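You operate a simulated robot arm through the tools that you are given. There is no shell and no other tool.

The job below is to be done with a simulated robot arm. You get a single attempt, and the scene is never put back.

## Task
Clamp the drum lid and mix for at least five turns.
Fine: both clamps; gate closed while the drum turns; end with the dial at Off, the lock pin in again and the gate left open.

The check looks at the end state, three seconds after you hand in, the way a careful person would. Anything else that was tipped, shoved, dropped, spilled or broken makes it a failure. A push-on lid holds only when it is set on centred and level and pressed home; a screw cap is set on level and turned clockwise until tight.

## Robot
A 7-joint arm with a two-finger parallel gripper, fixed in place. Base frame: the origin is on the floor under the middle of its stand, x ahead of it, y to its left, z up. Readings come in m, rad, newtons and seconds.
It reaches about 1.479 m from its shoulder. Its first joint turns from -2.897 to 2.897 rad. Payload 4.4 kg.
Tool frame: the origin (TCP) lies between the finger pads and is the grasp point; the fingertips stand 0.023 m ahead of it; z points along the fingers, y is the line along which they close. The gripper opens to 0.094 m. The fingers are 0.038 m wide and 0.01 m thick; the gripper's body (0.054 by 0.096 m) begins 0.039 m behind the TCP.
Orientation is that of the tool frame in the base frame, as a unit quaternion [x, y, z, w]. With the fingers straight down and closing along the base's y, the tool's x points along the base's -x, its y along +y and its z along -z.

## Interface
- The arm moves only by the tool step_arm. Its argument "deltas" is a list that holds one entry, the list of rows, each a list of 7 numbers: the turn, a rotation vector about the tool's x, y, z in rad, then the shift along the tool's x, y, z in mm, then the closure, from 0 (fully open) to 1 (shut). In form: [[[rx, ry, rz, tx, ty, tz, hand], ...]]. A call has 1 to 20 rows; each row shifts and turns the commanded pose from where the row before left it, along the tool's axes as they then stand. Rows are played at 5 a second. More than 0.05 m and 0.15 rad between two rows, or a gripper value outside its range, and nothing of the call is played. Where a pose cannot be reached the arm comes as near as it can. A force on the tool above 90 N (or 10 N above the force at the start of the call, whichever is more), or a blocked arm, ends the call early, and 0.2 s more pass. Each finger travels about 0.072 m/s and halts on what it meets, pressing with about 29 N; the grip force reading is that of the motor and also rises with nothing between the fingers. The clock runs only during rows and for 0.2 s after the last one: add rows that do not move to give the fingers time. It gives the time, the measured TCP pose, the force on the tool (base axes), the opening and the grip force at its end, in the units of the frame above (readings bear some noise), with the torque about the TCP (base axes, N m) and any sound that the robot's microphone picked up, and new pictures: "views" is both (left out), scene, wrist or none.
- Cameras (640 x 400 px; columns grow to the right, rows downward): "scene" is fixed at [0.2182, -0.4977, 1.3987]; the picture's right is [0.81, -0.59, 0.00], its down [-0.27, -0.37, -0.89] and it looks along [0.52, 0.72, -0.45] (base axes); focal length 306 px, centre (320, 200). "wrist" rides on the gripper at [0.086, 0.016, -0.074] in the tool frame; the picture's right is [-0.18, 0.98, 0.00], its down [-0.58, -0.11, -0.81] and it looks along [-0.79, -0.15, 0.59] (tool axes); focal length 243 px, centre (320, 200). There is no depth. A picture from a camera that has moved, and an enlarged one, comes with that camera's place and axes in the base frame and with its lens.
- inspect(camera, box): a new picture of the part [left, top, right, bottom] of that camera's present view, enlarged. It takes no simulated time.
- sign_off(): hands the job in; it is judged then, once.

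Nothing tells you positions but the pictures and the camera data. Unless the task says otherwise, let go and move clear before handing in.

The tools are called after "Request:" by a JSON object that holds its "op" and its "data". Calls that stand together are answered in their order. step_arm: Moves the arm, as the interface text tells. Its arguments: {"type":"object","properties":{"deltas":{"type":"array","items":{"type":"array","items":{"type":"array","items":{"type":"number"}}}},"views":{"type":"string","enum":["both","scene","wrist","none"]}},"required":["deltas"]} The other tools are called the same way: inspect (camera, box) takes an enlarged picture of a part of a camera's view; sign_off () hands the job in.

At the start:

```text
t: 0.0
eef_pos: [0.6862, 0.3827, 1.3291]
ee_rot: [0.0, 1.0, 0.0, 0.0]
force: [-0.3, -0.4, 0.3]
torque: [0.0, 0.01, -0.02]
grip_width: 0.094
gripper_force: 0.1
```

scene: 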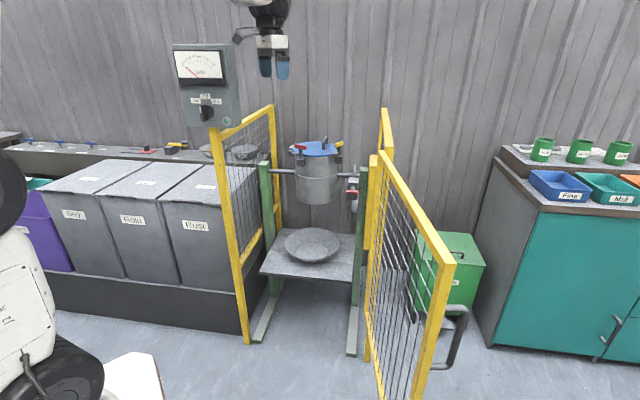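
wrist: 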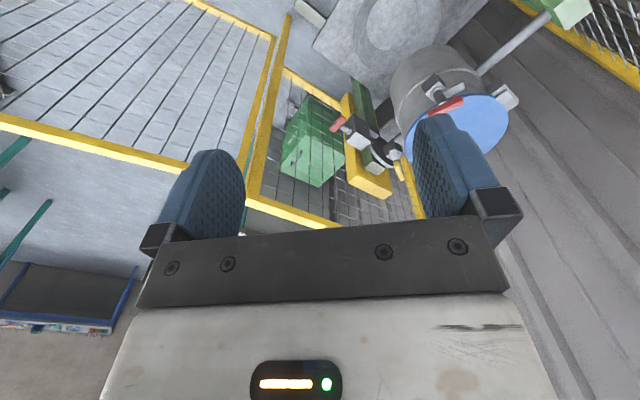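

I see a drum on a green stand inside a yellow cage with an open gate, and a control box with a dial on the left post. I'll look closer before moving anything.

Request:
{"op": "inspect", "data": {"camera": "scene", "box": [240, 110, 400, 210]}}

Request:
{"op": "inspect", "data": {"camera": "scene", "box": [160, 30, 260, 130]}}

Request:
{"op": "inspect", "data": {"camera": "wrist", "box": [320, 20, 540, 200]}}

Request:
{"op": "inspect", "data": {"camera": "scene", "box": [340, 100, 500, 400]}}

```text
4.00 times, centred on (320, 160) of scene
camera zoom: at [0.2182, -0.4977, 1.3987], right [0.81, -0.59, 0.0], down [-0.27, -0.37, -0.89], along [0.52, 0.72, -0.45], focal length 1222 px, centre (320, 360)
```

zoom: 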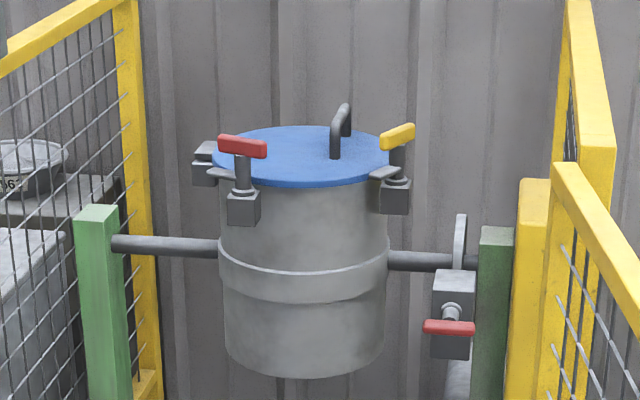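

```text
4.00 times, centred on (210, 80) of scene
camera zoom: at [0.2182, -0.4977, 1.3987], right [0.81, -0.59, 0.0], down [-0.27, -0.37, -0.89], along [0.52, 0.72, -0.45], focal length 1222 px, centre (760, 680)
```

zoom: 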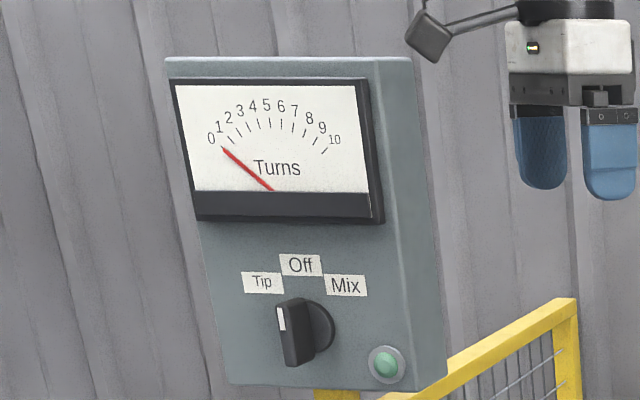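

```text
2.22 times, centred on (430, 110) of wrist
camera zoom: at [0.6005, 0.3991, 1.4047], right [0.18, 0.98, 0.0], down [0.58, -0.11, 0.81], along [0.79, -0.15, -0.59], focal length 539 px, centre (76, 400)
```

zoom: 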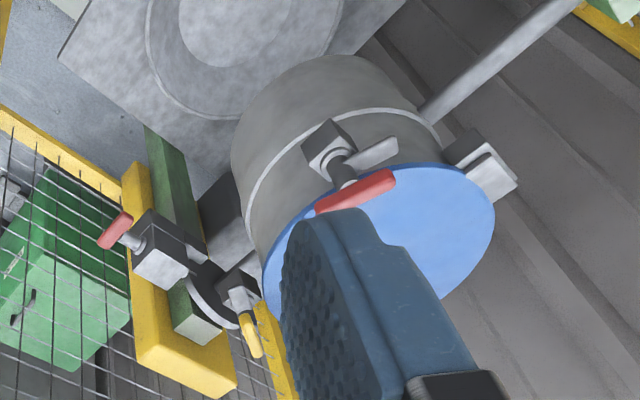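

```text
1.33 times, centred on (420, 250) of scene
camera zoom: at [0.2182, -0.4977, 1.3987], right [0.81, -0.59, 0.0], down [-0.27, -0.37, -0.89], along [0.52, 0.72, -0.45], focal length 407 px, centre (187, 133)
```

zoom: 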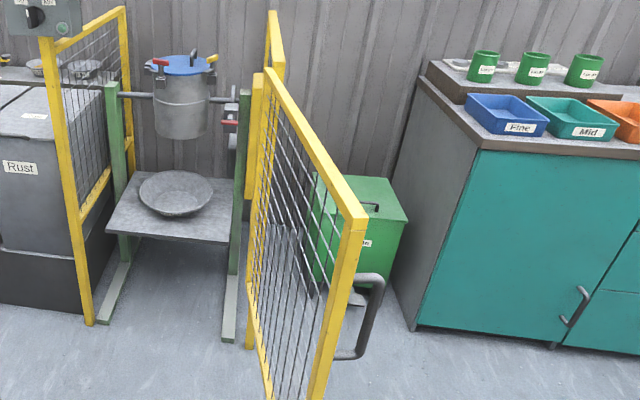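

I can make out a red and a yellow clamp handle on the drum, a red-handled pin at the right post, and the Tip/Off/Mix dial. I'll zoom in further on each of these.

Request:
{"op": "inspect", "data": {"camera": "scene", "box": [284, 130, 348, 170]}}

Request:
{"op": "inspect", "data": {"camera": "scene", "box": [330, 155, 394, 215]}}

Request:
{"op": "inspect", "data": {"camera": "scene", "box": [190, 85, 250, 130]}}

Request:
{"op": "inspect", "data": {"camera": "scene", "box": [400, 240, 480, 390]}}

Request:
{"op": "inspect", "data": {"camera": "wrist", "box": [330, 90, 430, 200]}}

Request:
{"op": "inspect", "data": {"camera": "wrist", "box": [400, 50, 540, 150]}}

```text
10.00 times, centred on (316, 150) of scene
camera zoom: at [0.2182, -0.4977, 1.3987], right [0.81, -0.59, 0.0], down [-0.27, -0.37, -0.89], along [0.52, 0.72, -0.45], focal length 3055 px, centre (360, 700)
```

zoom: 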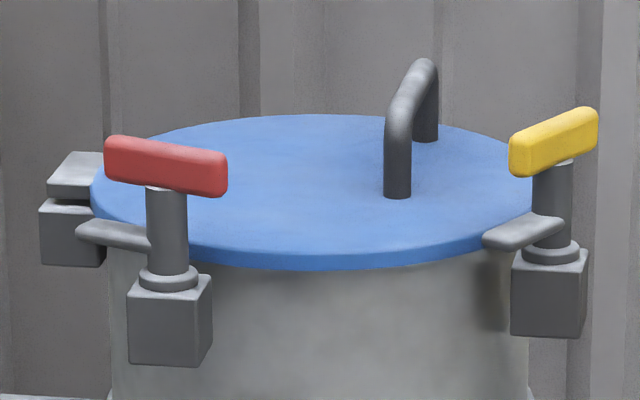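

```text
6.67 times, centred on (362, 185) of scene
camera zoom: at [0.2182, -0.4977, 1.3987], right [0.81, -0.59, 0.0], down [-0.27, -0.37, -0.89], along [0.52, 0.72, -0.45], focal length 2036 px, centre (40, 300)
```

zoom: 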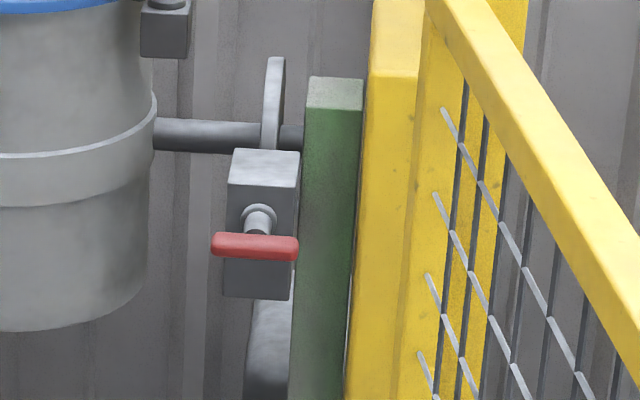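

```text
8.89 times, centred on (220, 108) of scene
camera zoom: at [0.2182, -0.4977, 1.3987], right [0.81, -0.59, 0.0], down [-0.27, -0.37, -0.89], along [0.52, 0.72, -0.45], focal length 2715 px, centre (1209, 1022)
```

zoom: 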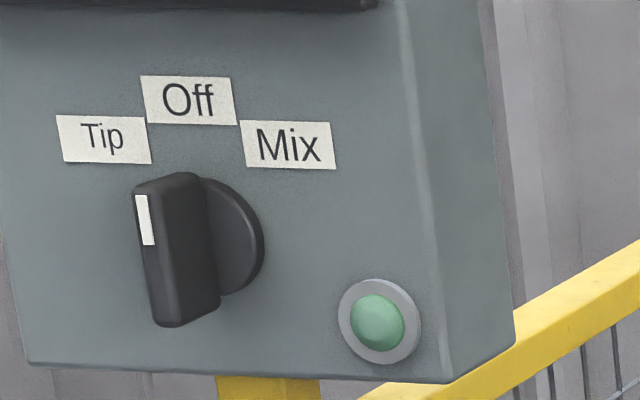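

```text
2.67 times, centred on (440, 315) of scene
camera zoom: at [0.2182, -0.4977, 1.3987], right [0.81, -0.59, 0.0], down [-0.27, -0.37, -0.89], along [0.52, 0.72, -0.45], focal length 815 px, centre (0, -107)
```

zoom: 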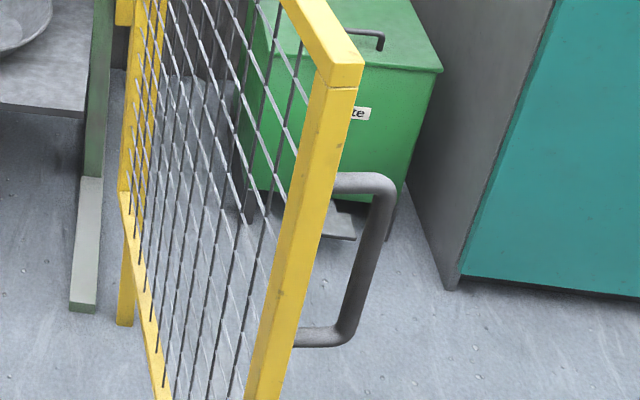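

```text
3.64 times, centred on (380, 145) of wrist
camera zoom: at [0.6005, 0.3991, 1.4047], right [0.18, 0.98, 0.0], down [0.58, -0.11, 0.81], along [0.79, -0.15, -0.59], focal length 882 px, centre (102, 400)
```

zoom: 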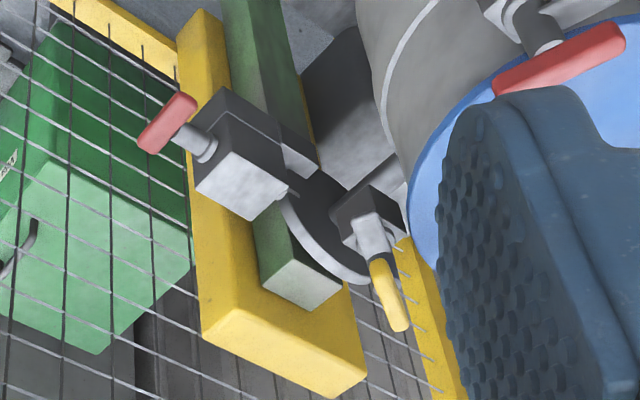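

```text
4.00 times, centred on (470, 100) of wrist
camera zoom: at [0.6005, 0.3991, 1.4047], right [0.18, 0.98, 0.0], down [0.58, -0.11, 0.81], along [0.79, -0.15, -0.59], focal length 970 px, centre (-280, 600)
```

zoom: 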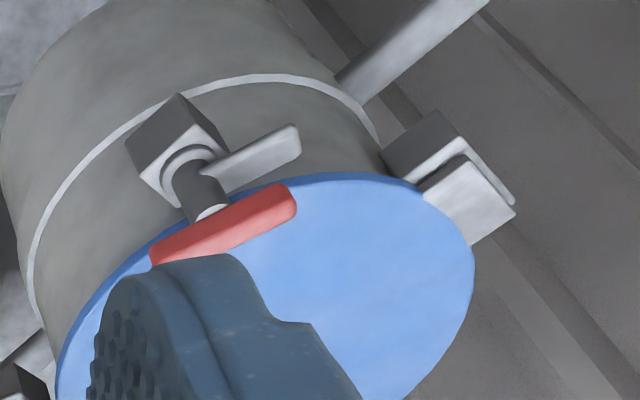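

The drum lid is around (0.97, 0.59, 1.0) with a radius of about 0.1 m. I'll yaw the wrist toward the drum to get a second viewpoint and triangulate.

Request:
{"op": "step_arm", "data": {"deltas": [[[0, 0, -0.13, 0, 0, -20, 0], [0, 0, -0.13, 0, 0, -20, 0], [0, 0, -0.13, 0, 0, -20, 0], [0, 0, -0.13, 0, 0, -20, 0], [0, 0, -0.1, 0, 0, -10, 0], [0, 0, 0, 0, 0, 0, 0]]]}}

```text
t: 1.4
eef_pos: [0.6858, 0.3838, 1.4213]
ee_rot: [-0.306, 0.952, 0.0, 0.0]
force: [-0.1, 0.1, -0.6]
torque: [-0.04, 0.0, 0.0]
grip_width: 0.0937
gripper_force: 0.0
camera wrist: at [0.6072, 0.3457, 1.496], right [-0.42, 0.91, 0.0], down [0.54, 0.25, 0.81], along [0.73, 0.34, -0.59], focal length 243 px, centre (320, 200)
```

scene: 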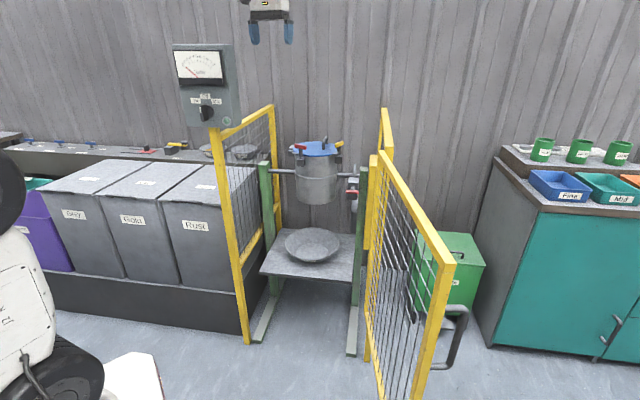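
wrist: 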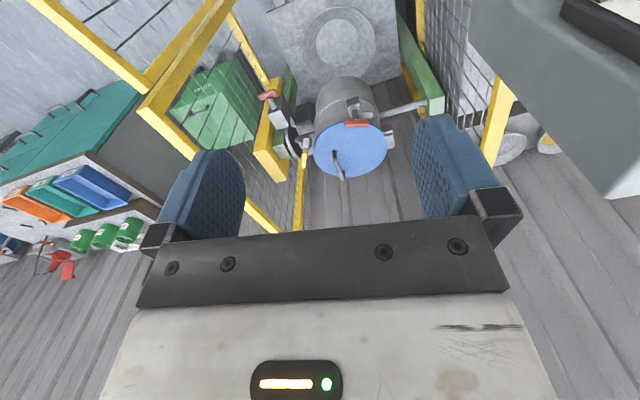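

The drum is now framed between the fingers in the wrist view. I'll zoom in on it to measure.

Request:
{"op": "inspect", "data": {"camera": "wrist", "box": [250, 80, 450, 200]}}

Request:
{"op": "inspect", "data": {"camera": "wrist", "box": [300, 80, 400, 190]}}

Request:
{"op": "inspect", "data": {"camera": "wrist", "box": [240, 70, 340, 180]}}

Request:
{"op": "inspect", "data": {"camera": "wrist", "box": [0, 0, 320, 220]}}

```text
3.20 times, centred on (350, 140) of wrist
camera zoom: at [0.6072, 0.3457, 1.496], right [-0.42, 0.91, 0.0], down [0.54, 0.25, 0.81], along [0.73, 0.34, -0.59], focal length 776 px, centre (224, 392)
```

zoom: 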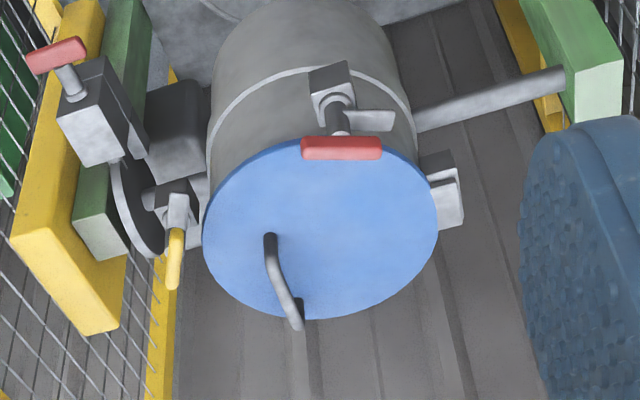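

```text
3.64 times, centred on (350, 135) of wrist
camera zoom: at [0.6072, 0.3457, 1.496], right [-0.42, 0.91, 0.0], down [0.54, 0.25, 0.81], along [0.73, 0.34, -0.59], focal length 882 px, centre (211, 436)
```

zoom: 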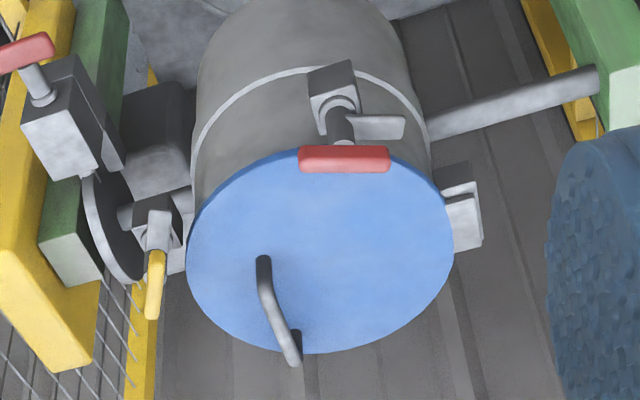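

```text
3.64 times, centred on (290, 125) of wrist
camera zoom: at [0.6072, 0.3457, 1.496], right [-0.42, 0.91, 0.0], down [0.54, 0.25, 0.81], along [0.73, 0.34, -0.59], focal length 882 px, centre (429, 473)
```

zoom: 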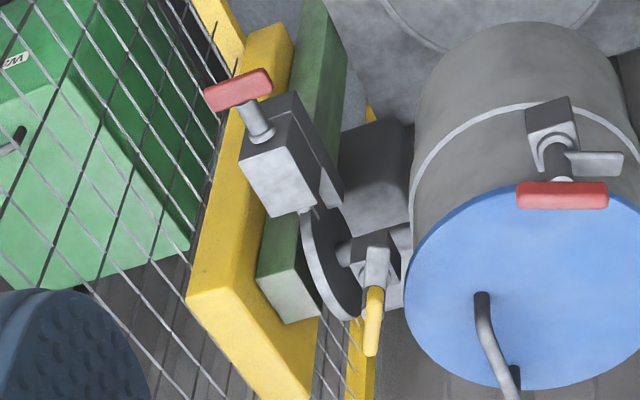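

```text
1.82 times, centred on (160, 110) of wrist
camera zoom: at [0.6072, 0.3457, 1.496], right [-0.42, 0.91, 0.0], down [0.54, 0.25, 0.81], along [0.73, 0.34, -0.59], focal length 441 px, centre (611, 364)
```

zoom: 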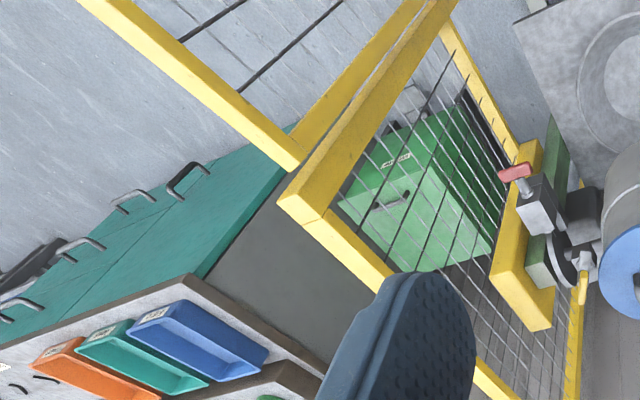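

From triangulation I put the red clamp handle at (0.889, 0.572, 1.019), the yellow one at (1.042, 0.501, 1.019), and the lock pin handle at (1.015, 0.372, 0.847), pulling outward along (-0.69, -0.72). Both clamp tongues lie tangentially and need about 90° clockwise. Next I hover above the red clamp.

Request:
{"op": "step_arm", "data": {"deltas": [[[0, 0, 0, -34.3, 4.45, 21.4, 0], [0, 0, 0, -34.3, 4.45, 21.4, 0], [0, 0, 0, -34.3, 4.45, 21.4, 0], [0, 0, 0, -34.3, 4.45, 21.4, 0], [0, 0, 0, -34.3, 4.45, 21.4, 0], [0, 0, 0, -34.3, 4.45, 21.4, 0], [0, 0, 0, -34.3, 4.45, 21.4, 0], [0, 0, 0, -34.3, 4.45, 21.4, 0], [0, 0, 0, 0, 0, 0, 0]]]}}

```text
t: 3.4
eef_pos: [0.8858, 0.5727, 1.2506]
ee_rot: [-0.305, 0.952, 0.0, 0.0]
force: [0.3, -0.7, -0.1]
torque: [-0.04, 0.02, 0.0]
grip_width: 0.094
gripper_force: 0.0
camera wrist: at [0.8085, 0.5355, 1.3254], right [-0.42, 0.91, 0.0], down [0.54, 0.25, 0.81], along [0.73, 0.34, -0.59], focal length 243 px, centre (320, 200)
```

scene: 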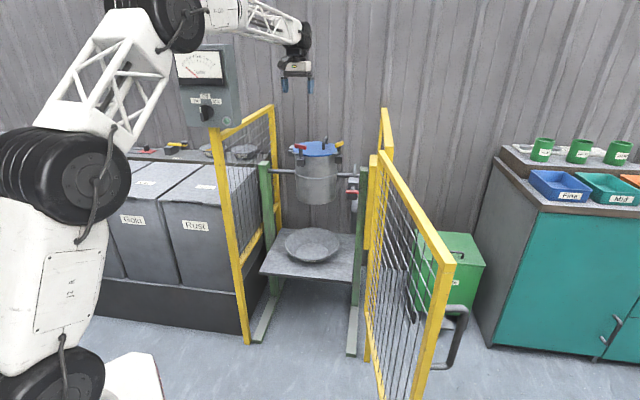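
wrist: 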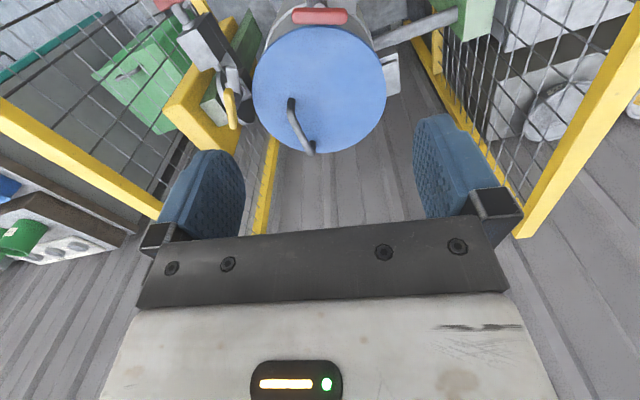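

The arm clears the control box well, with the forearm passing above it. I'll zoom in from here to refine the clamp positions.

Request:
{"op": "inspect", "data": {"camera": "wrist", "box": [240, 0, 400, 100]}}

Request:
{"op": "inspect", "data": {"camera": "wrist", "box": [140, 0, 300, 160]}}

Request:
{"op": "inspect", "data": {"camera": "scene", "box": [0, 0, 330, 200]}}

```text
4.00 times, centred on (320, 50) of wrist
camera zoom: at [0.8085, 0.5355, 1.3254], right [-0.42, 0.91, 0.0], down [0.54, 0.25, 0.81], along [0.73, 0.34, -0.59], focal length 970 px, centre (320, 800)
```

zoom: 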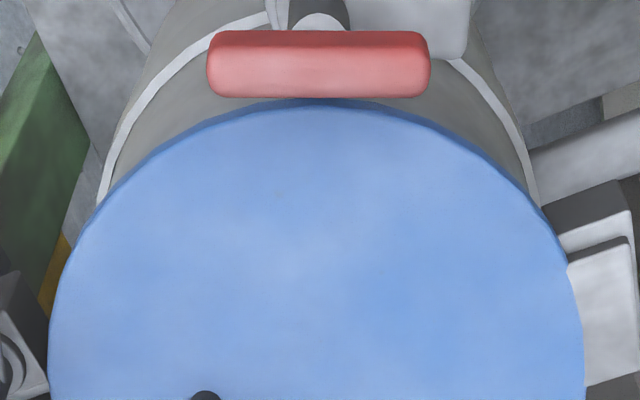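

```text
2.50 times, centred on (220, 80) of wrist
camera zoom: at [0.8085, 0.5355, 1.3254], right [-0.42, 0.91, 0.0], down [0.54, 0.25, 0.81], along [0.73, 0.34, -0.59], focal length 606 px, centre (570, 500)
```

zoom: 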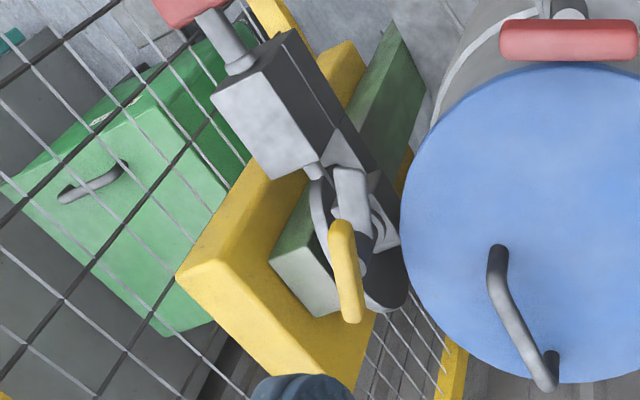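

```text
1.94 times, centred on (165, 100) of scene
camera zoom: at [0.2182, -0.4977, 1.3987], right [0.81, -0.59, 0.0], down [-0.27, -0.37, -0.89], along [0.52, 0.72, -0.45], focal length 592 px, centre (621, 394)
```

zoom: 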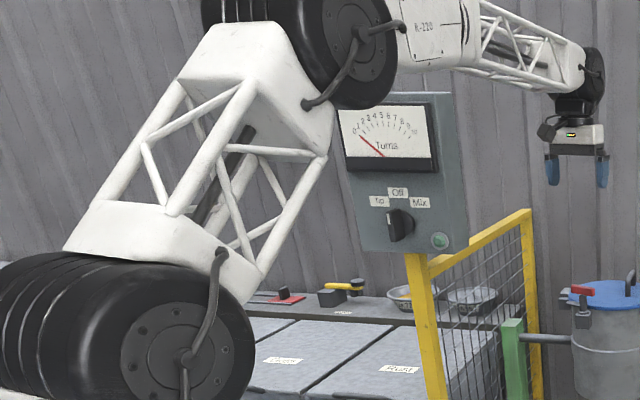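

The refined red bar is at (0.891, 0.573, 1.0185), lying along 115°, and it's about 59 mm long. I'll yaw so the fingers close across the bar.

Request:
{"op": "step_arm", "data": {"deltas": [[[0, 0, -0.13875, 0, 0, 0, 0], [0, 0, -0.13875, 0, 0, 0, 0], [0, 0, -0.13875, 0, 0, 0, 0], [0, 0, -0.13875, 0, 0, 0, 0], [0, 0, -0.13875, 0, 0, 0, 0], [0, 0, -0.13875, 0, 0, 0, 0], [0, 0, -0.13875, 0, 0, 0, 0], [0, 0, -0.13875, 0, 0, 0, 0], [0, 0, -0.13875, 0, 0, 0, 0], [0, 0, -0.13875, 0, 0, 0, 0], [0, 0, 0, 0, 0, 0, 0]]]}}

```text
t: 5.8
eef_pos: [0.8886, 0.5717, 1.249]
ee_rot: [0.844, -0.536, 0.0, 0.0]
force: [0.9, -0.1, -0.7]
torque: [0.01, 0.0, 0.02]
grip_width: 0.094
gripper_force: 0.0
camera wrist: at [0.9116, 0.4862, 1.3241], right [-0.97, -0.25, 0.0], down [-0.15, 0.57, 0.81], along [-0.2, 0.78, -0.59], focal length 243 px, centre (320, 200)
```

scene: 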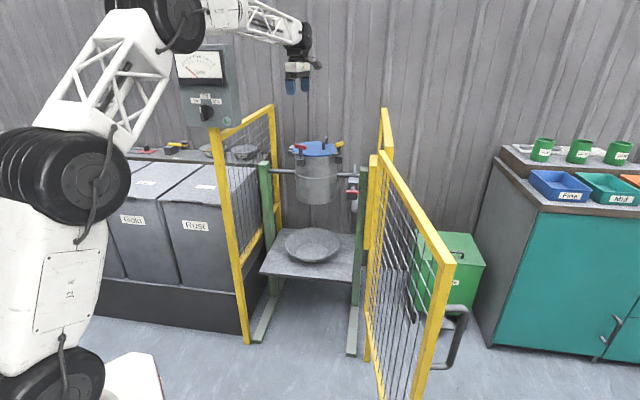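
wrist: 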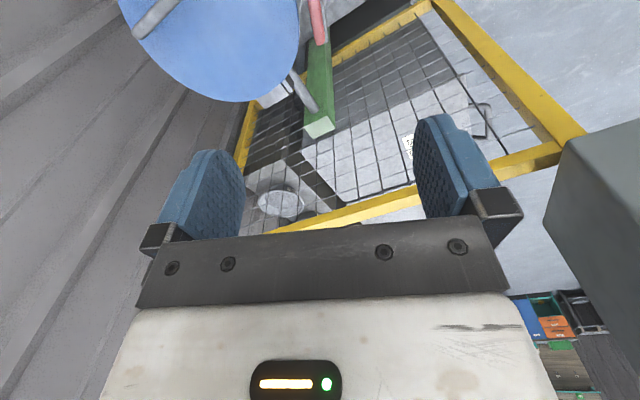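

The yaw went fine and the bar is now lengthwise in the view. I'll check its lateral alignment.

Request:
{"op": "inspect", "data": {"camera": "wrist", "box": [270, 0, 370, 110]}}

Request:
{"op": "inspect", "data": {"camera": "scene", "box": [270, 30, 350, 180]}}

```text
3.64 times, centred on (320, 55) of wrist
camera zoom: at [0.9116, 0.4862, 1.3241], right [-0.97, -0.25, 0.0], down [-0.15, 0.57, 0.81], along [-0.2, 0.78, -0.59], focal length 882 px, centre (320, 727)
```

zoom: 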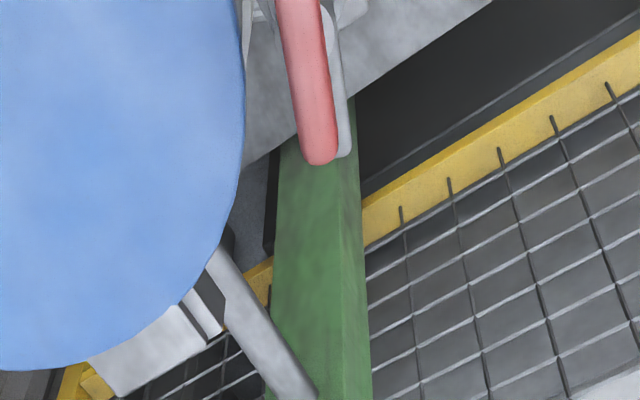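

```text
2.67 times, centred on (310, 105) of scene
camera zoom: at [0.2182, -0.4977, 1.3987], right [0.81, -0.59, 0.0], down [-0.27, -0.37, -0.89], along [0.52, 0.72, -0.45], focal length 815 px, centre (347, 453)
```

zoom: 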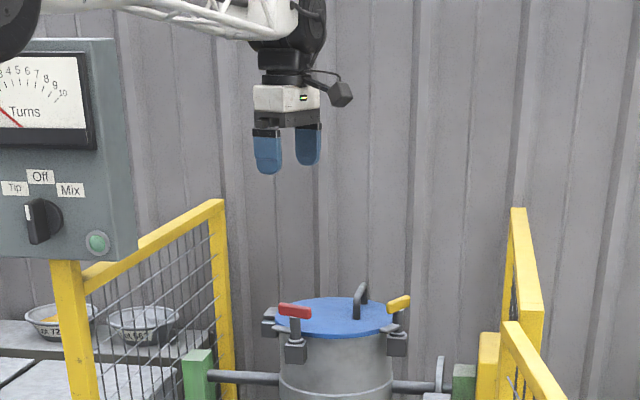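

The alignment is good, so I'll make a small lateral correction and descend to just above the bar.

Request:
{"op": "step_arm", "data": {"deltas": [[[0, 0, 0, 0.5, -4, 35, 0], [0, 0, 0, 0, 0, 40, 0], [0, 0, 0, 0, 0, 40, 0], [0, 0, 0, 0, 0, 40, 0], [0, 0, 0, 0, 0, 0, 0]]]}}

```text
t: 7.0
eef_pos: [0.8926, 0.5705, 1.0931]
ee_rot: [0.843, -0.537, 0.0, 0.0]
force: [-0.3, 0.2, 0.0]
torque: [0.0, -0.01, 0.03]
grip_width: 0.0939
gripper_force: 0.2
camera wrist: at [0.9149, 0.4845, 1.1675], right [-0.97, -0.25, 0.0], down [-0.15, 0.57, 0.81], along [-0.2, 0.78, -0.59], focal length 243 px, centre (320, 200)
```

scene: 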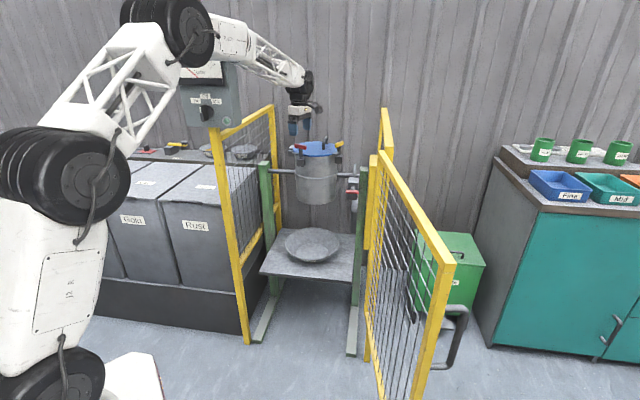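
wrist: 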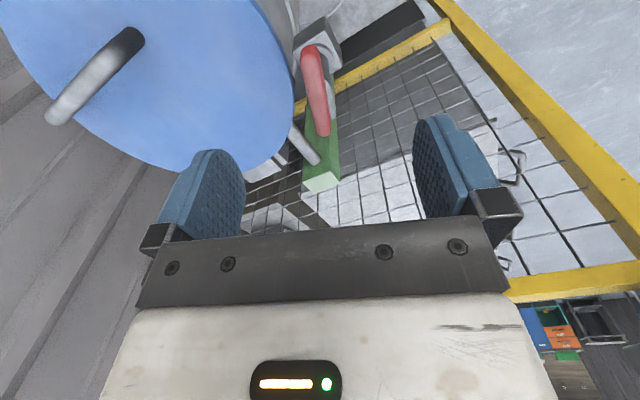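

The forearm now looks closer to the control box in the scene view, so I'll check both views before lowering further.

Request:
{"op": "inspect", "data": {"camera": "scene", "box": [150, 0, 350, 170]}}

Request:
{"op": "inspect", "data": {"camera": "wrist", "box": [250, 0, 380, 180]}}

```text
2.35 times, centred on (250, 85) of scene
camera zoom: at [0.2182, -0.4977, 1.3987], right [0.81, -0.59, 0.0], down [-0.27, -0.37, -0.89], along [0.52, 0.72, -0.45], focal length 719 px, centre (485, 471)
```

zoom: 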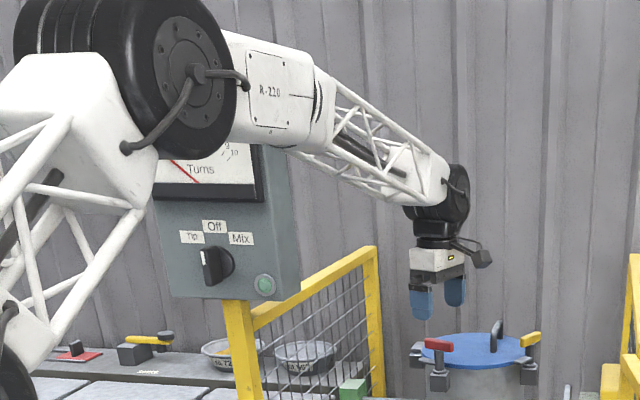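

```text
2.22 times, centred on (315, 90) of wrist
camera zoom: at [0.9149, 0.4845, 1.1675], right [-0.97, -0.25, 0.0], down [-0.15, 0.57, 0.81], along [-0.2, 0.78, -0.59], focal length 539 px, centre (331, 444)
```

zoom: 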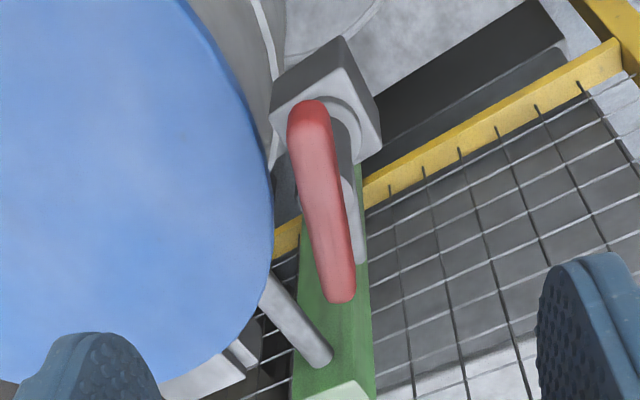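

TCP is right over the bar and the forearm has lateral clearance. I'll lower to grasp height and close on it.

Request:
{"op": "step_arm", "data": {"deltas": [[[0, 0, 0, 0, 0, 25, 0], [0, 0, 0, 0, 0, 25, 0], [0, 0, 0, 0, 0, 22, 0], [0, 0, 0, 0, 0, 0, 0], [0, 0, 0, 0, 0, 0, 1], [0, 0, 0, 0, 0, 0, 1], [0, 0, 0, 0, 0, 0, 1], [0, 0, 0, 0, 0, 0, 1], [0, 0, 0, 0, 0, 0, 1]]]}}

```text
t: 9.0
eef_pos: [0.8937, 0.5723, 1.0212]
ee_rot: [0.843, -0.538, 0.0, -0.001]
force: [31.4, 15.1, -7.8]
torque: [1.45, -0.43, -0.08]
grip_width: 0.0196
gripper_force: 44.8
camera wrist: at [0.9162, 0.486, 1.0959], right [-0.97, -0.25, 0.0], down [-0.15, 0.57, 0.81], along [-0.2, 0.78, -0.59], focal length 243 px, centre (320, 200)
```

scene: 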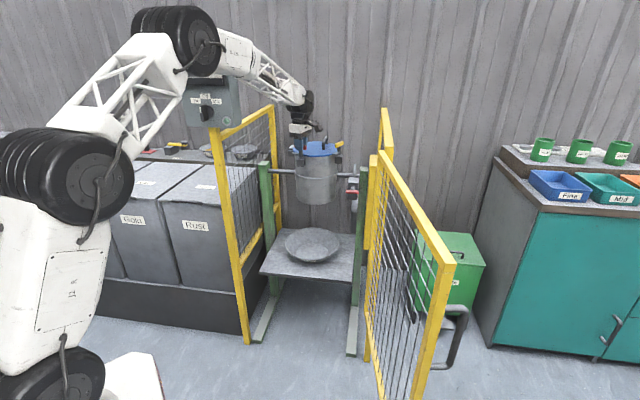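
wrist: 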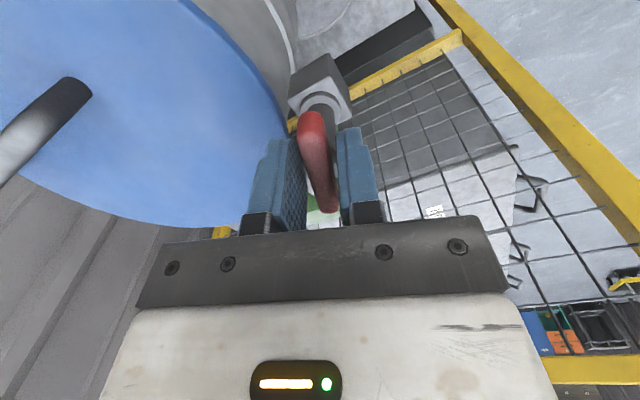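

The fingers stopped at 19.6 mm with a sideways load, so they may be slightly off-centre on the bar. I'll look closely.

Request:
{"op": "inspect", "data": {"camera": "wrist", "box": [230, 80, 400, 240]}}

Request:
{"op": "inspect", "data": {"camera": "scene", "box": [270, 80, 350, 180]}}

```text
2.50 times, centred on (315, 160) of wrist
camera zoom: at [0.9162, 0.486, 1.0959], right [-0.97, -0.25, 0.0], down [-0.15, 0.57, 0.81], along [-0.2, 0.78, -0.59], focal length 606 px, centre (332, 300)
```

zoom: 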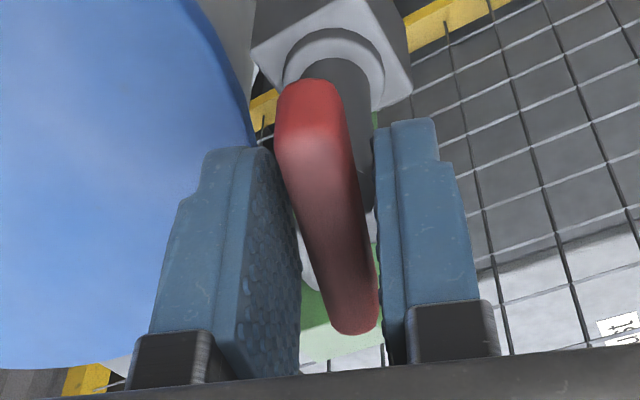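

```text
4.00 times, centred on (310, 130) of scene
camera zoom: at [0.2182, -0.4977, 1.3987], right [0.81, -0.59, 0.0], down [-0.27, -0.37, -0.89], along [0.52, 0.72, -0.45], focal length 1222 px, centre (360, 480)
```

zoom: 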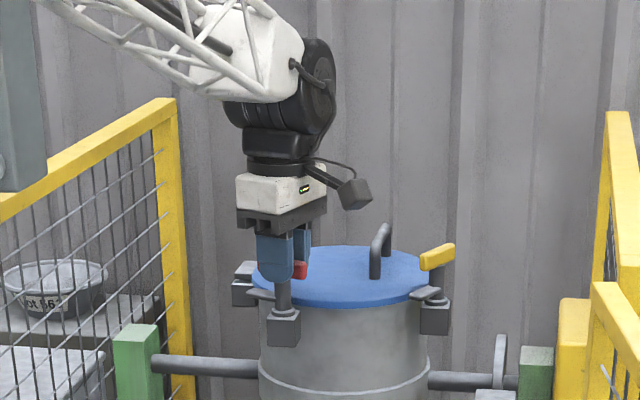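

The bar is between the pads but my commanded centre is about 2 mm off. I'll shift along the closing axis to relieve the side load.

Request:
{"op": "step_arm", "data": {"deltas": [[[0, 0, 0, 0, -1.5, 0, 1], [0, 0, 0, 0, -0.5, 0, 1], [0, 0, 0, 0, 0, 0, 1]]], "views": "wrist"}}

```text
t: 9.8
eef_pos: [0.8951, 0.5731, 1.0208]
ee_rot: [0.843, -0.537, -0.001, 0.0]
force: [-13.1, -31.7, 3.0]
torque: [-1.5, 0.03, 0.14]
grip_width: 0.0196
gripper_force: 44.9
camera wrist: at [0.9168, 0.4867, 1.0965], right [-0.97, -0.25, 0.0], down [-0.15, 0.57, 0.81], along [-0.2, 0.78, -0.59], focal length 243 px, centre (320, 200)
```

wrist: 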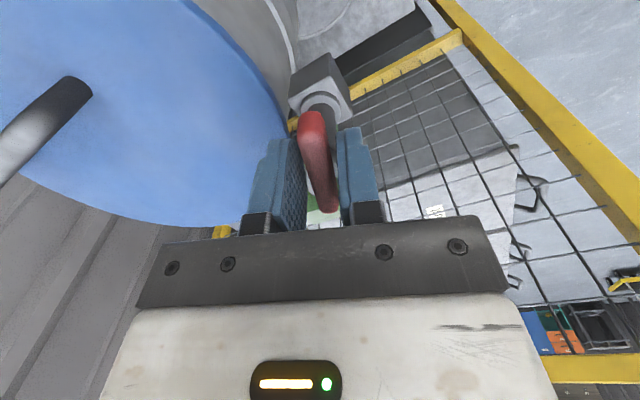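

I'll relax the grip to a slight clearance so the handle can self-centre, then start turning clockwise as seen from above.

Request:
{"op": "step_arm", "data": {"deltas": [[[0, 0, 0, 0.6, 0.8, 0, 0.76], [0, 0, 0, 0, 0, 0, 0.76], [0, 0, 0.08, 0, 0, 0, 0.76], [0, 0, 0.08, 0, 0, 0, 0.76], [0, 0, 0.08, 0, 0, 0, 0.76], [0, 0, 0.08, 0, 0, 0, 0.76], [0, 0, 0, 0, 0, 0, 0.76]]]}}

```text
t: 11.4
eef_pos: [0.8948, 0.5725, 1.021]
ee_rot: [0.747, -0.665, -0.001, -0.001]
force: [-1.0, -1.1, -0.2]
torque: [0.0, -0.04, 0.06]
grip_width: 0.0232
gripper_force: 1.2
camera wrist: at [0.8885, 0.4847, 1.0963], right [-1.0, 0.07, 0.0], down [0.04, 0.59, 0.81], along [0.06, 0.8, -0.59], focal length 243 px, centre (320, 200)
```

scene: 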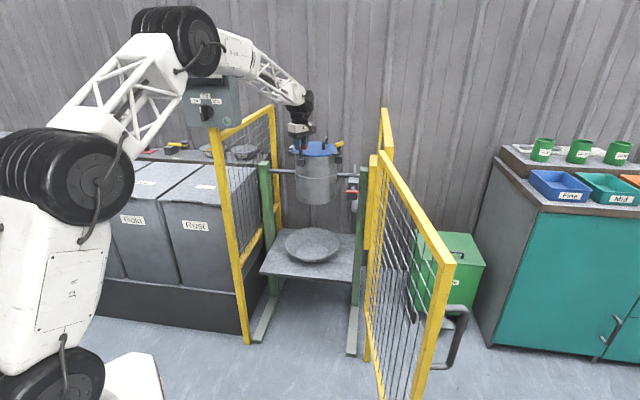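
wrist: 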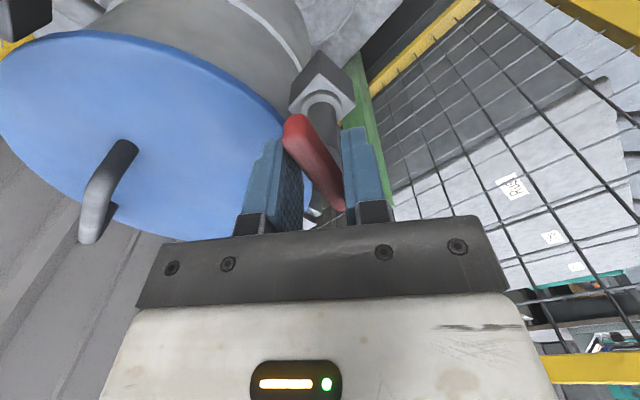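

Torque is low and the handle is following with some slack. I'll continue turning.

Request:
{"op": "step_arm", "data": {"deltas": [[[0, 0, 0.1, 0, 0, 0, 0.76], [0, 0, 0.1, 0, 0, 0, 0.76], [0, 0, 0.1, 0, 0, 0, 0.76], [0, 0, 0.1, 0, 0, 0, 0.76], [0, 0, 0.1, 0, 0, 0, 0.76], [0, 0, 0.1, 0, 0, 0, 0.76], [0, 0, 0.1, 0, 0, 0, 0.76], [0, 0, 0, 0, 0, 0, 0.76]]]}}

Request:
{"op": "inspect", "data": {"camera": "scene", "box": [270, 100, 350, 180]}}

```text
t: 13.2
eef_pos: [0.8936, 0.5728, 1.0208]
ee_rot: [-0.473, 0.881, 0.0, -0.001]
force: [-2.2, 2.3, -1.7]
torque: [0.04, 0.04, 0.04]
grip_width: 0.0244
gripper_force: 2.2
camera wrist: at [0.8335, 0.5091, 1.0965], right [-0.72, 0.7, 0.0], down [0.41, 0.42, 0.81], along [0.56, 0.58, -0.59], focal length 243 px, centre (320, 200)
```

scene: 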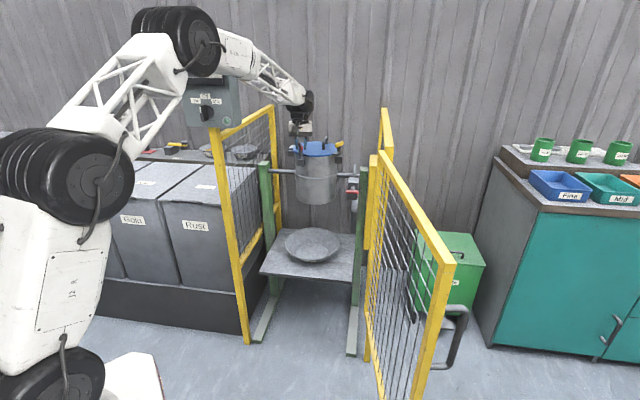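
wrist: 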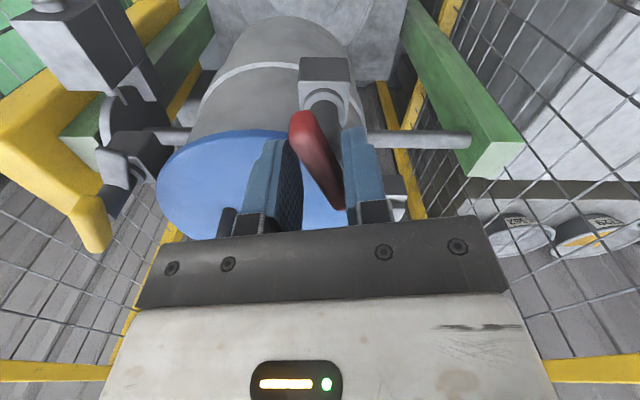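

```text
5.00 times, centred on (310, 140) of scene
camera zoom: at [0.2182, -0.4977, 1.3987], right [0.81, -0.59, 0.0], down [-0.27, -0.37, -0.89], along [0.52, 0.72, -0.45], focal length 1527 px, centre (370, 500)
```

zoom: 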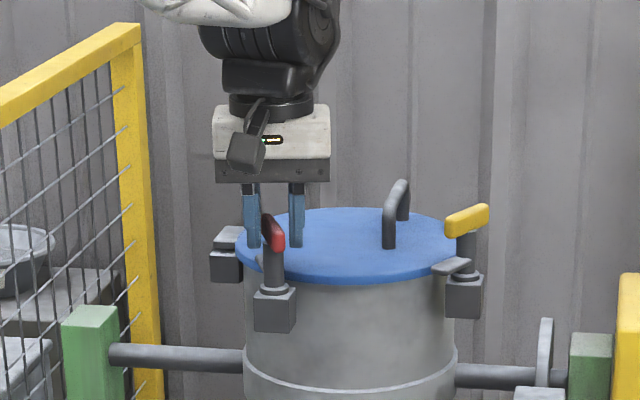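

The bar is rotating with the gripper and the tongue is swinging toward the lid. I'll carry on to the radial position.

Request:
{"op": "step_arm", "data": {"deltas": [[[0, 0, 0.1, 0, 0, 0, 0.76], [0, 0, 0.1, 0, 0, 0, 0.76], [0, 0, 0.1, 0, 0, 0, 0.76], [0, 0, 0.1, 0, 0, 0, 0.76], [0, 0, 0.1, 0, 0, 0, 0.76], [0, 0, 0, 0, 0, 0, 0.76]]]}}

Request:
{"op": "inspect", "data": {"camera": "scene", "box": [270, 100, 350, 180]}}

Request:
{"op": "inspect", "data": {"camera": "wrist", "box": [220, 20, 420, 240]}}

```text
t: 14.6
eef_pos: [0.8935, 0.574, 1.0223]
ee_rot: [-0.241, 0.97, 0.0, 0.0]
force: [-1.8, 0.8, 0.0]
torque: [0.06, 0.01, 0.07]
grip_width: 0.0232
gripper_force: 1.5
camera wrist: at [0.8107, 0.547, 1.0969], right [-0.3, 0.95, 0.0], down [0.56, 0.18, 0.81], along [0.77, 0.24, -0.59], focal length 243 px, centre (320, 200)
```

scene: 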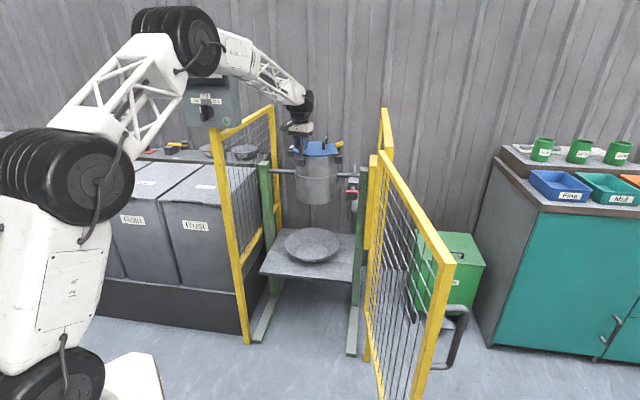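
wrist: 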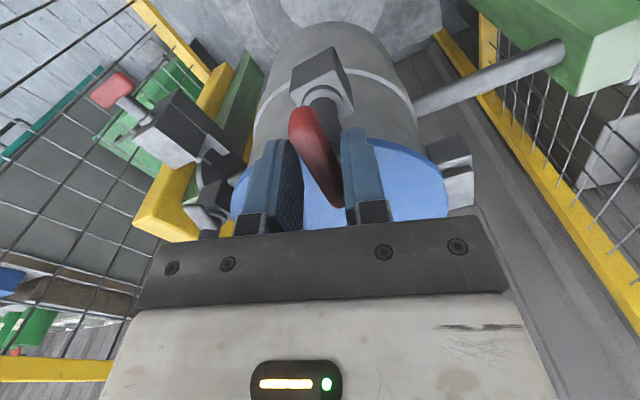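

```text
5.00 times, centred on (310, 140) of scene
camera zoom: at [0.2182, -0.4977, 1.3987], right [0.81, -0.59, 0.0], down [-0.27, -0.37, -0.89], along [0.52, 0.72, -0.45], focal length 1527 px, centre (370, 500)
```

zoom: 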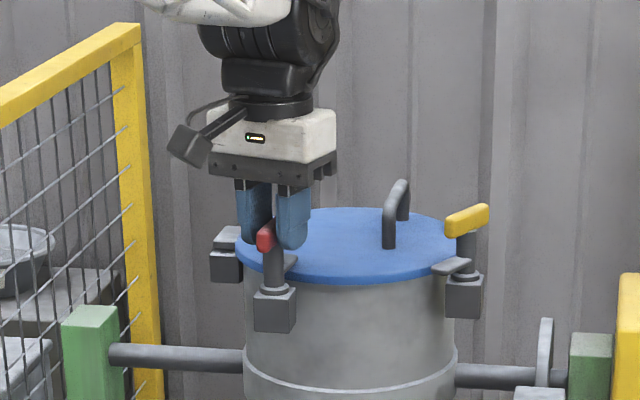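

```text
1.82 times, centred on (320, 130) of wrist
camera zoom: at [0.8107, 0.547, 1.0969], right [-0.3, 0.95, 0.0], down [0.56, 0.18, 0.81], along [0.77, 0.24, -0.59], focal length 441 px, centre (320, 327)
```

zoom: 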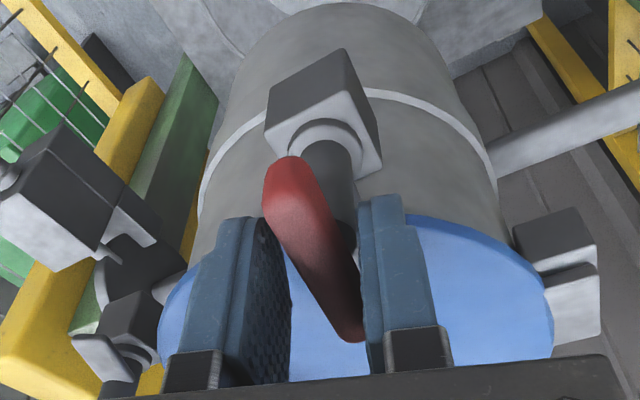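

The bar is at about 35° and lags the gripper by around 7°. I'll turn a little more, watching for a stop.

Request:
{"op": "step_arm", "data": {"deltas": [[[0, 0, 0.06, 0, 0, 0, 0.76], [0, 0, 0.06, 0, 0, 0, 0.76], [0, 0, 0.06, 0, 0, 0, 0.76], [0, 0, 0, 0, 0, 0, 0.76]]]}}

Request:
{"op": "inspect", "data": {"camera": "scene", "box": [290, 130, 350, 170]}}

Request:
{"op": "inspect", "data": {"camera": "wrist", "box": [220, 20, 420, 240]}}

```text
t: 15.6
eef_pos: [0.8944, 0.5735, 1.022]
ee_rot: [-0.154, 0.988, 0.0, -0.001]
force: [-0.3, 0.9, 1.0]
torque: [0.06, -0.01, -0.01]
grip_width: 0.0234
gripper_force: 0.3
camera wrist: at [0.8074, 0.5624, 1.097], right [-0.12, 0.99, 0.0], down [0.59, 0.07, 0.81], along [0.8, 0.1, -0.59], focal length 243 px, centre (320, 200)
```

scene: 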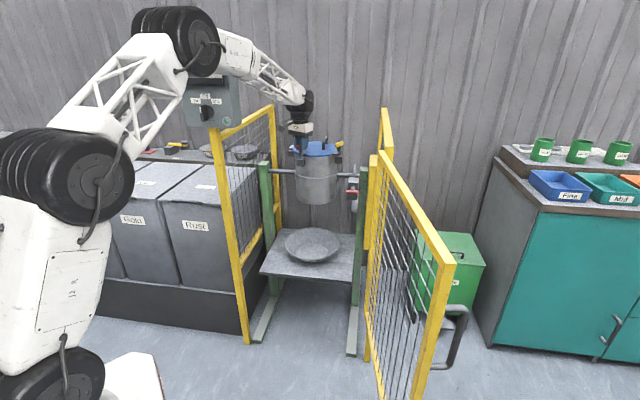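
wrist: 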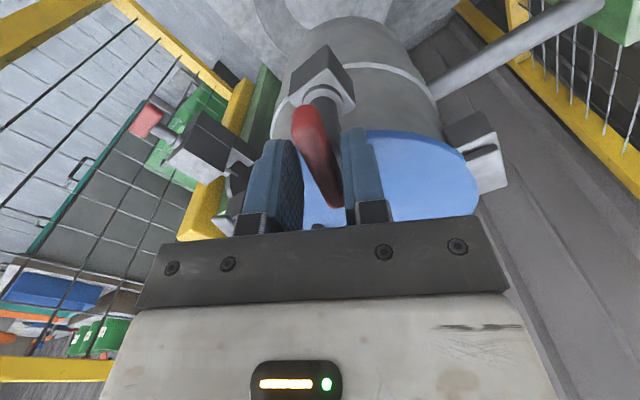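

```text
10.00 times, centred on (320, 150) of scene
camera zoom: at [0.2182, -0.4977, 1.3987], right [0.81, -0.59, 0.0], down [-0.27, -0.37, -0.89], along [0.52, 0.72, -0.45], focal length 3055 px, centre (320, 700)
```

zoom: 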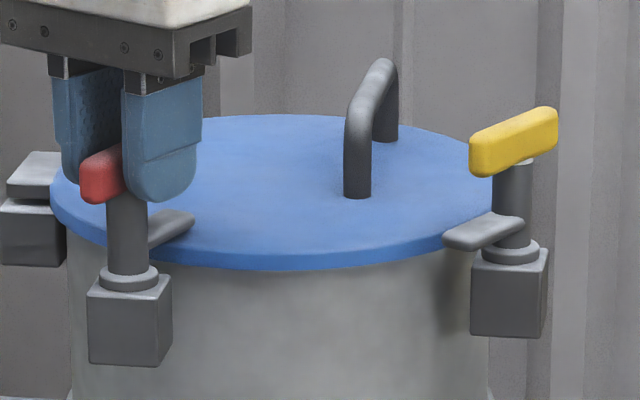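

```text
1.82 times, centred on (320, 130) of wrist
camera zoom: at [0.8074, 0.5624, 1.097], right [-0.12, 0.99, 0.0], down [0.59, 0.07, 0.81], along [0.8, 0.1, -0.59], focal length 441 px, centre (320, 327)
```

zoom: 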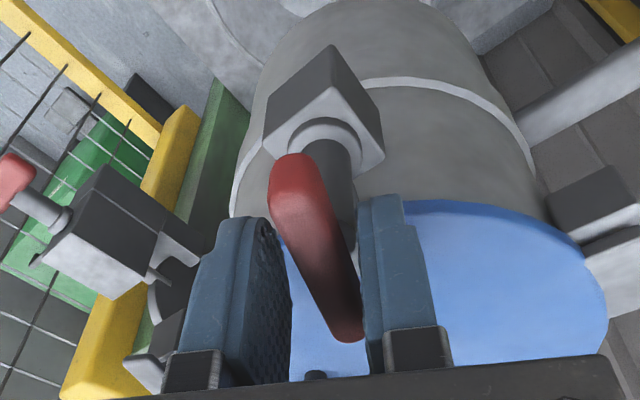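

The red tongue now points over the lid with the bar at about 23°. I'll nudge slightly more to find out whether there is an end stop.

Request:
{"op": "step_arm", "data": {"deltas": [[[0, 0, 0.04, 0, 0, 0, 0.76], [0, 0, 0.04, 0, 0, 0, 0.76], [0, 0, 0, 0, 0, 0, 0.76]]]}}

Request:
{"op": "inspect", "data": {"camera": "scene", "box": [290, 130, 350, 170]}}

Request:
{"op": "inspect", "data": {"camera": "wrist", "box": [220, 20, 420, 240]}}

```text
t: 16.4
eef_pos: [0.8936, 0.5738, 1.0222]
ee_rot: [-0.113, 0.994, 0.0, 0.0]
force: [-3.6, 3.6, -1.2]
torque: [0.01, 0.01, 0.12]
grip_width: 0.0243
gripper_force: 1.9
camera wrist: at [0.8064, 0.5689, 1.0972], right [-0.04, 1.0, 0.0], down [0.59, 0.02, 0.81], along [0.81, 0.03, -0.59], focal length 243 px, centre (320, 200)
```

scene: 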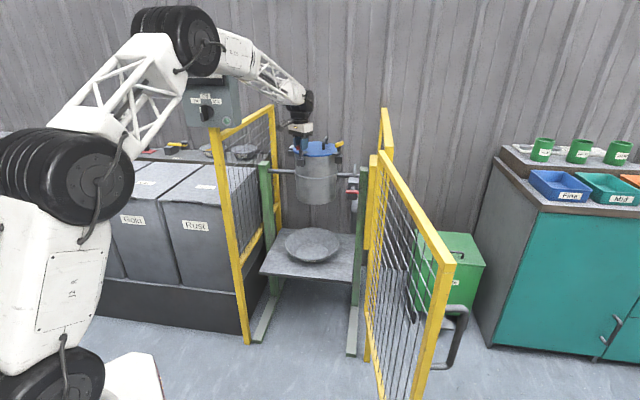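
wrist: 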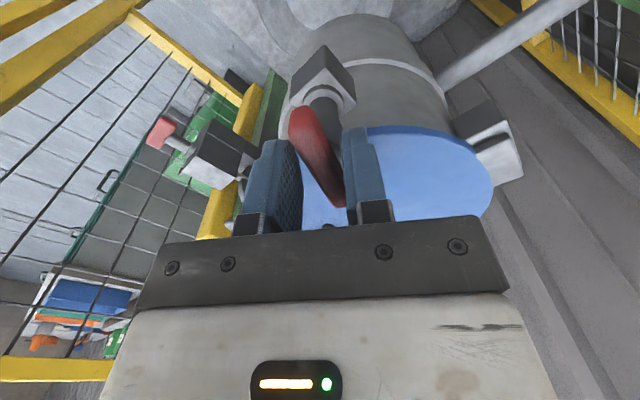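

```text
10.00 times, centred on (320, 150) of scene
camera zoom: at [0.2182, -0.4977, 1.3987], right [0.81, -0.59, 0.0], down [-0.27, -0.37, -0.89], along [0.52, 0.72, -0.45], focal length 3055 px, centre (320, 700)
```

zoom: 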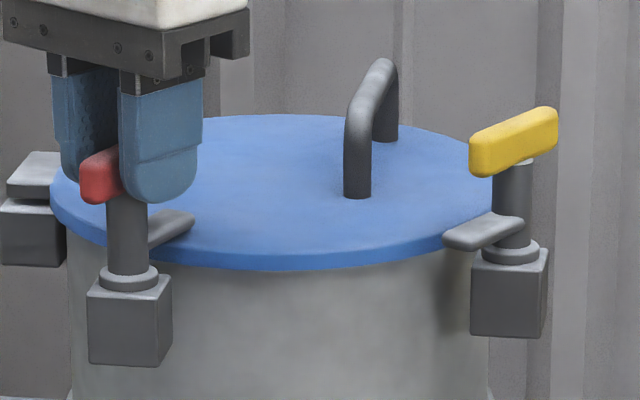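

```text
1.82 times, centred on (320, 130) of wrist
camera zoom: at [0.8064, 0.5689, 1.0972], right [-0.04, 1.0, 0.0], down [0.59, 0.02, 0.81], along [0.81, 0.03, -0.59], focal length 441 px, centre (320, 327)
```

zoom: 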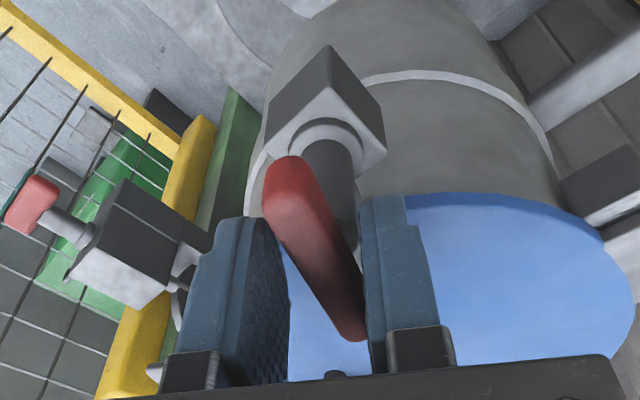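

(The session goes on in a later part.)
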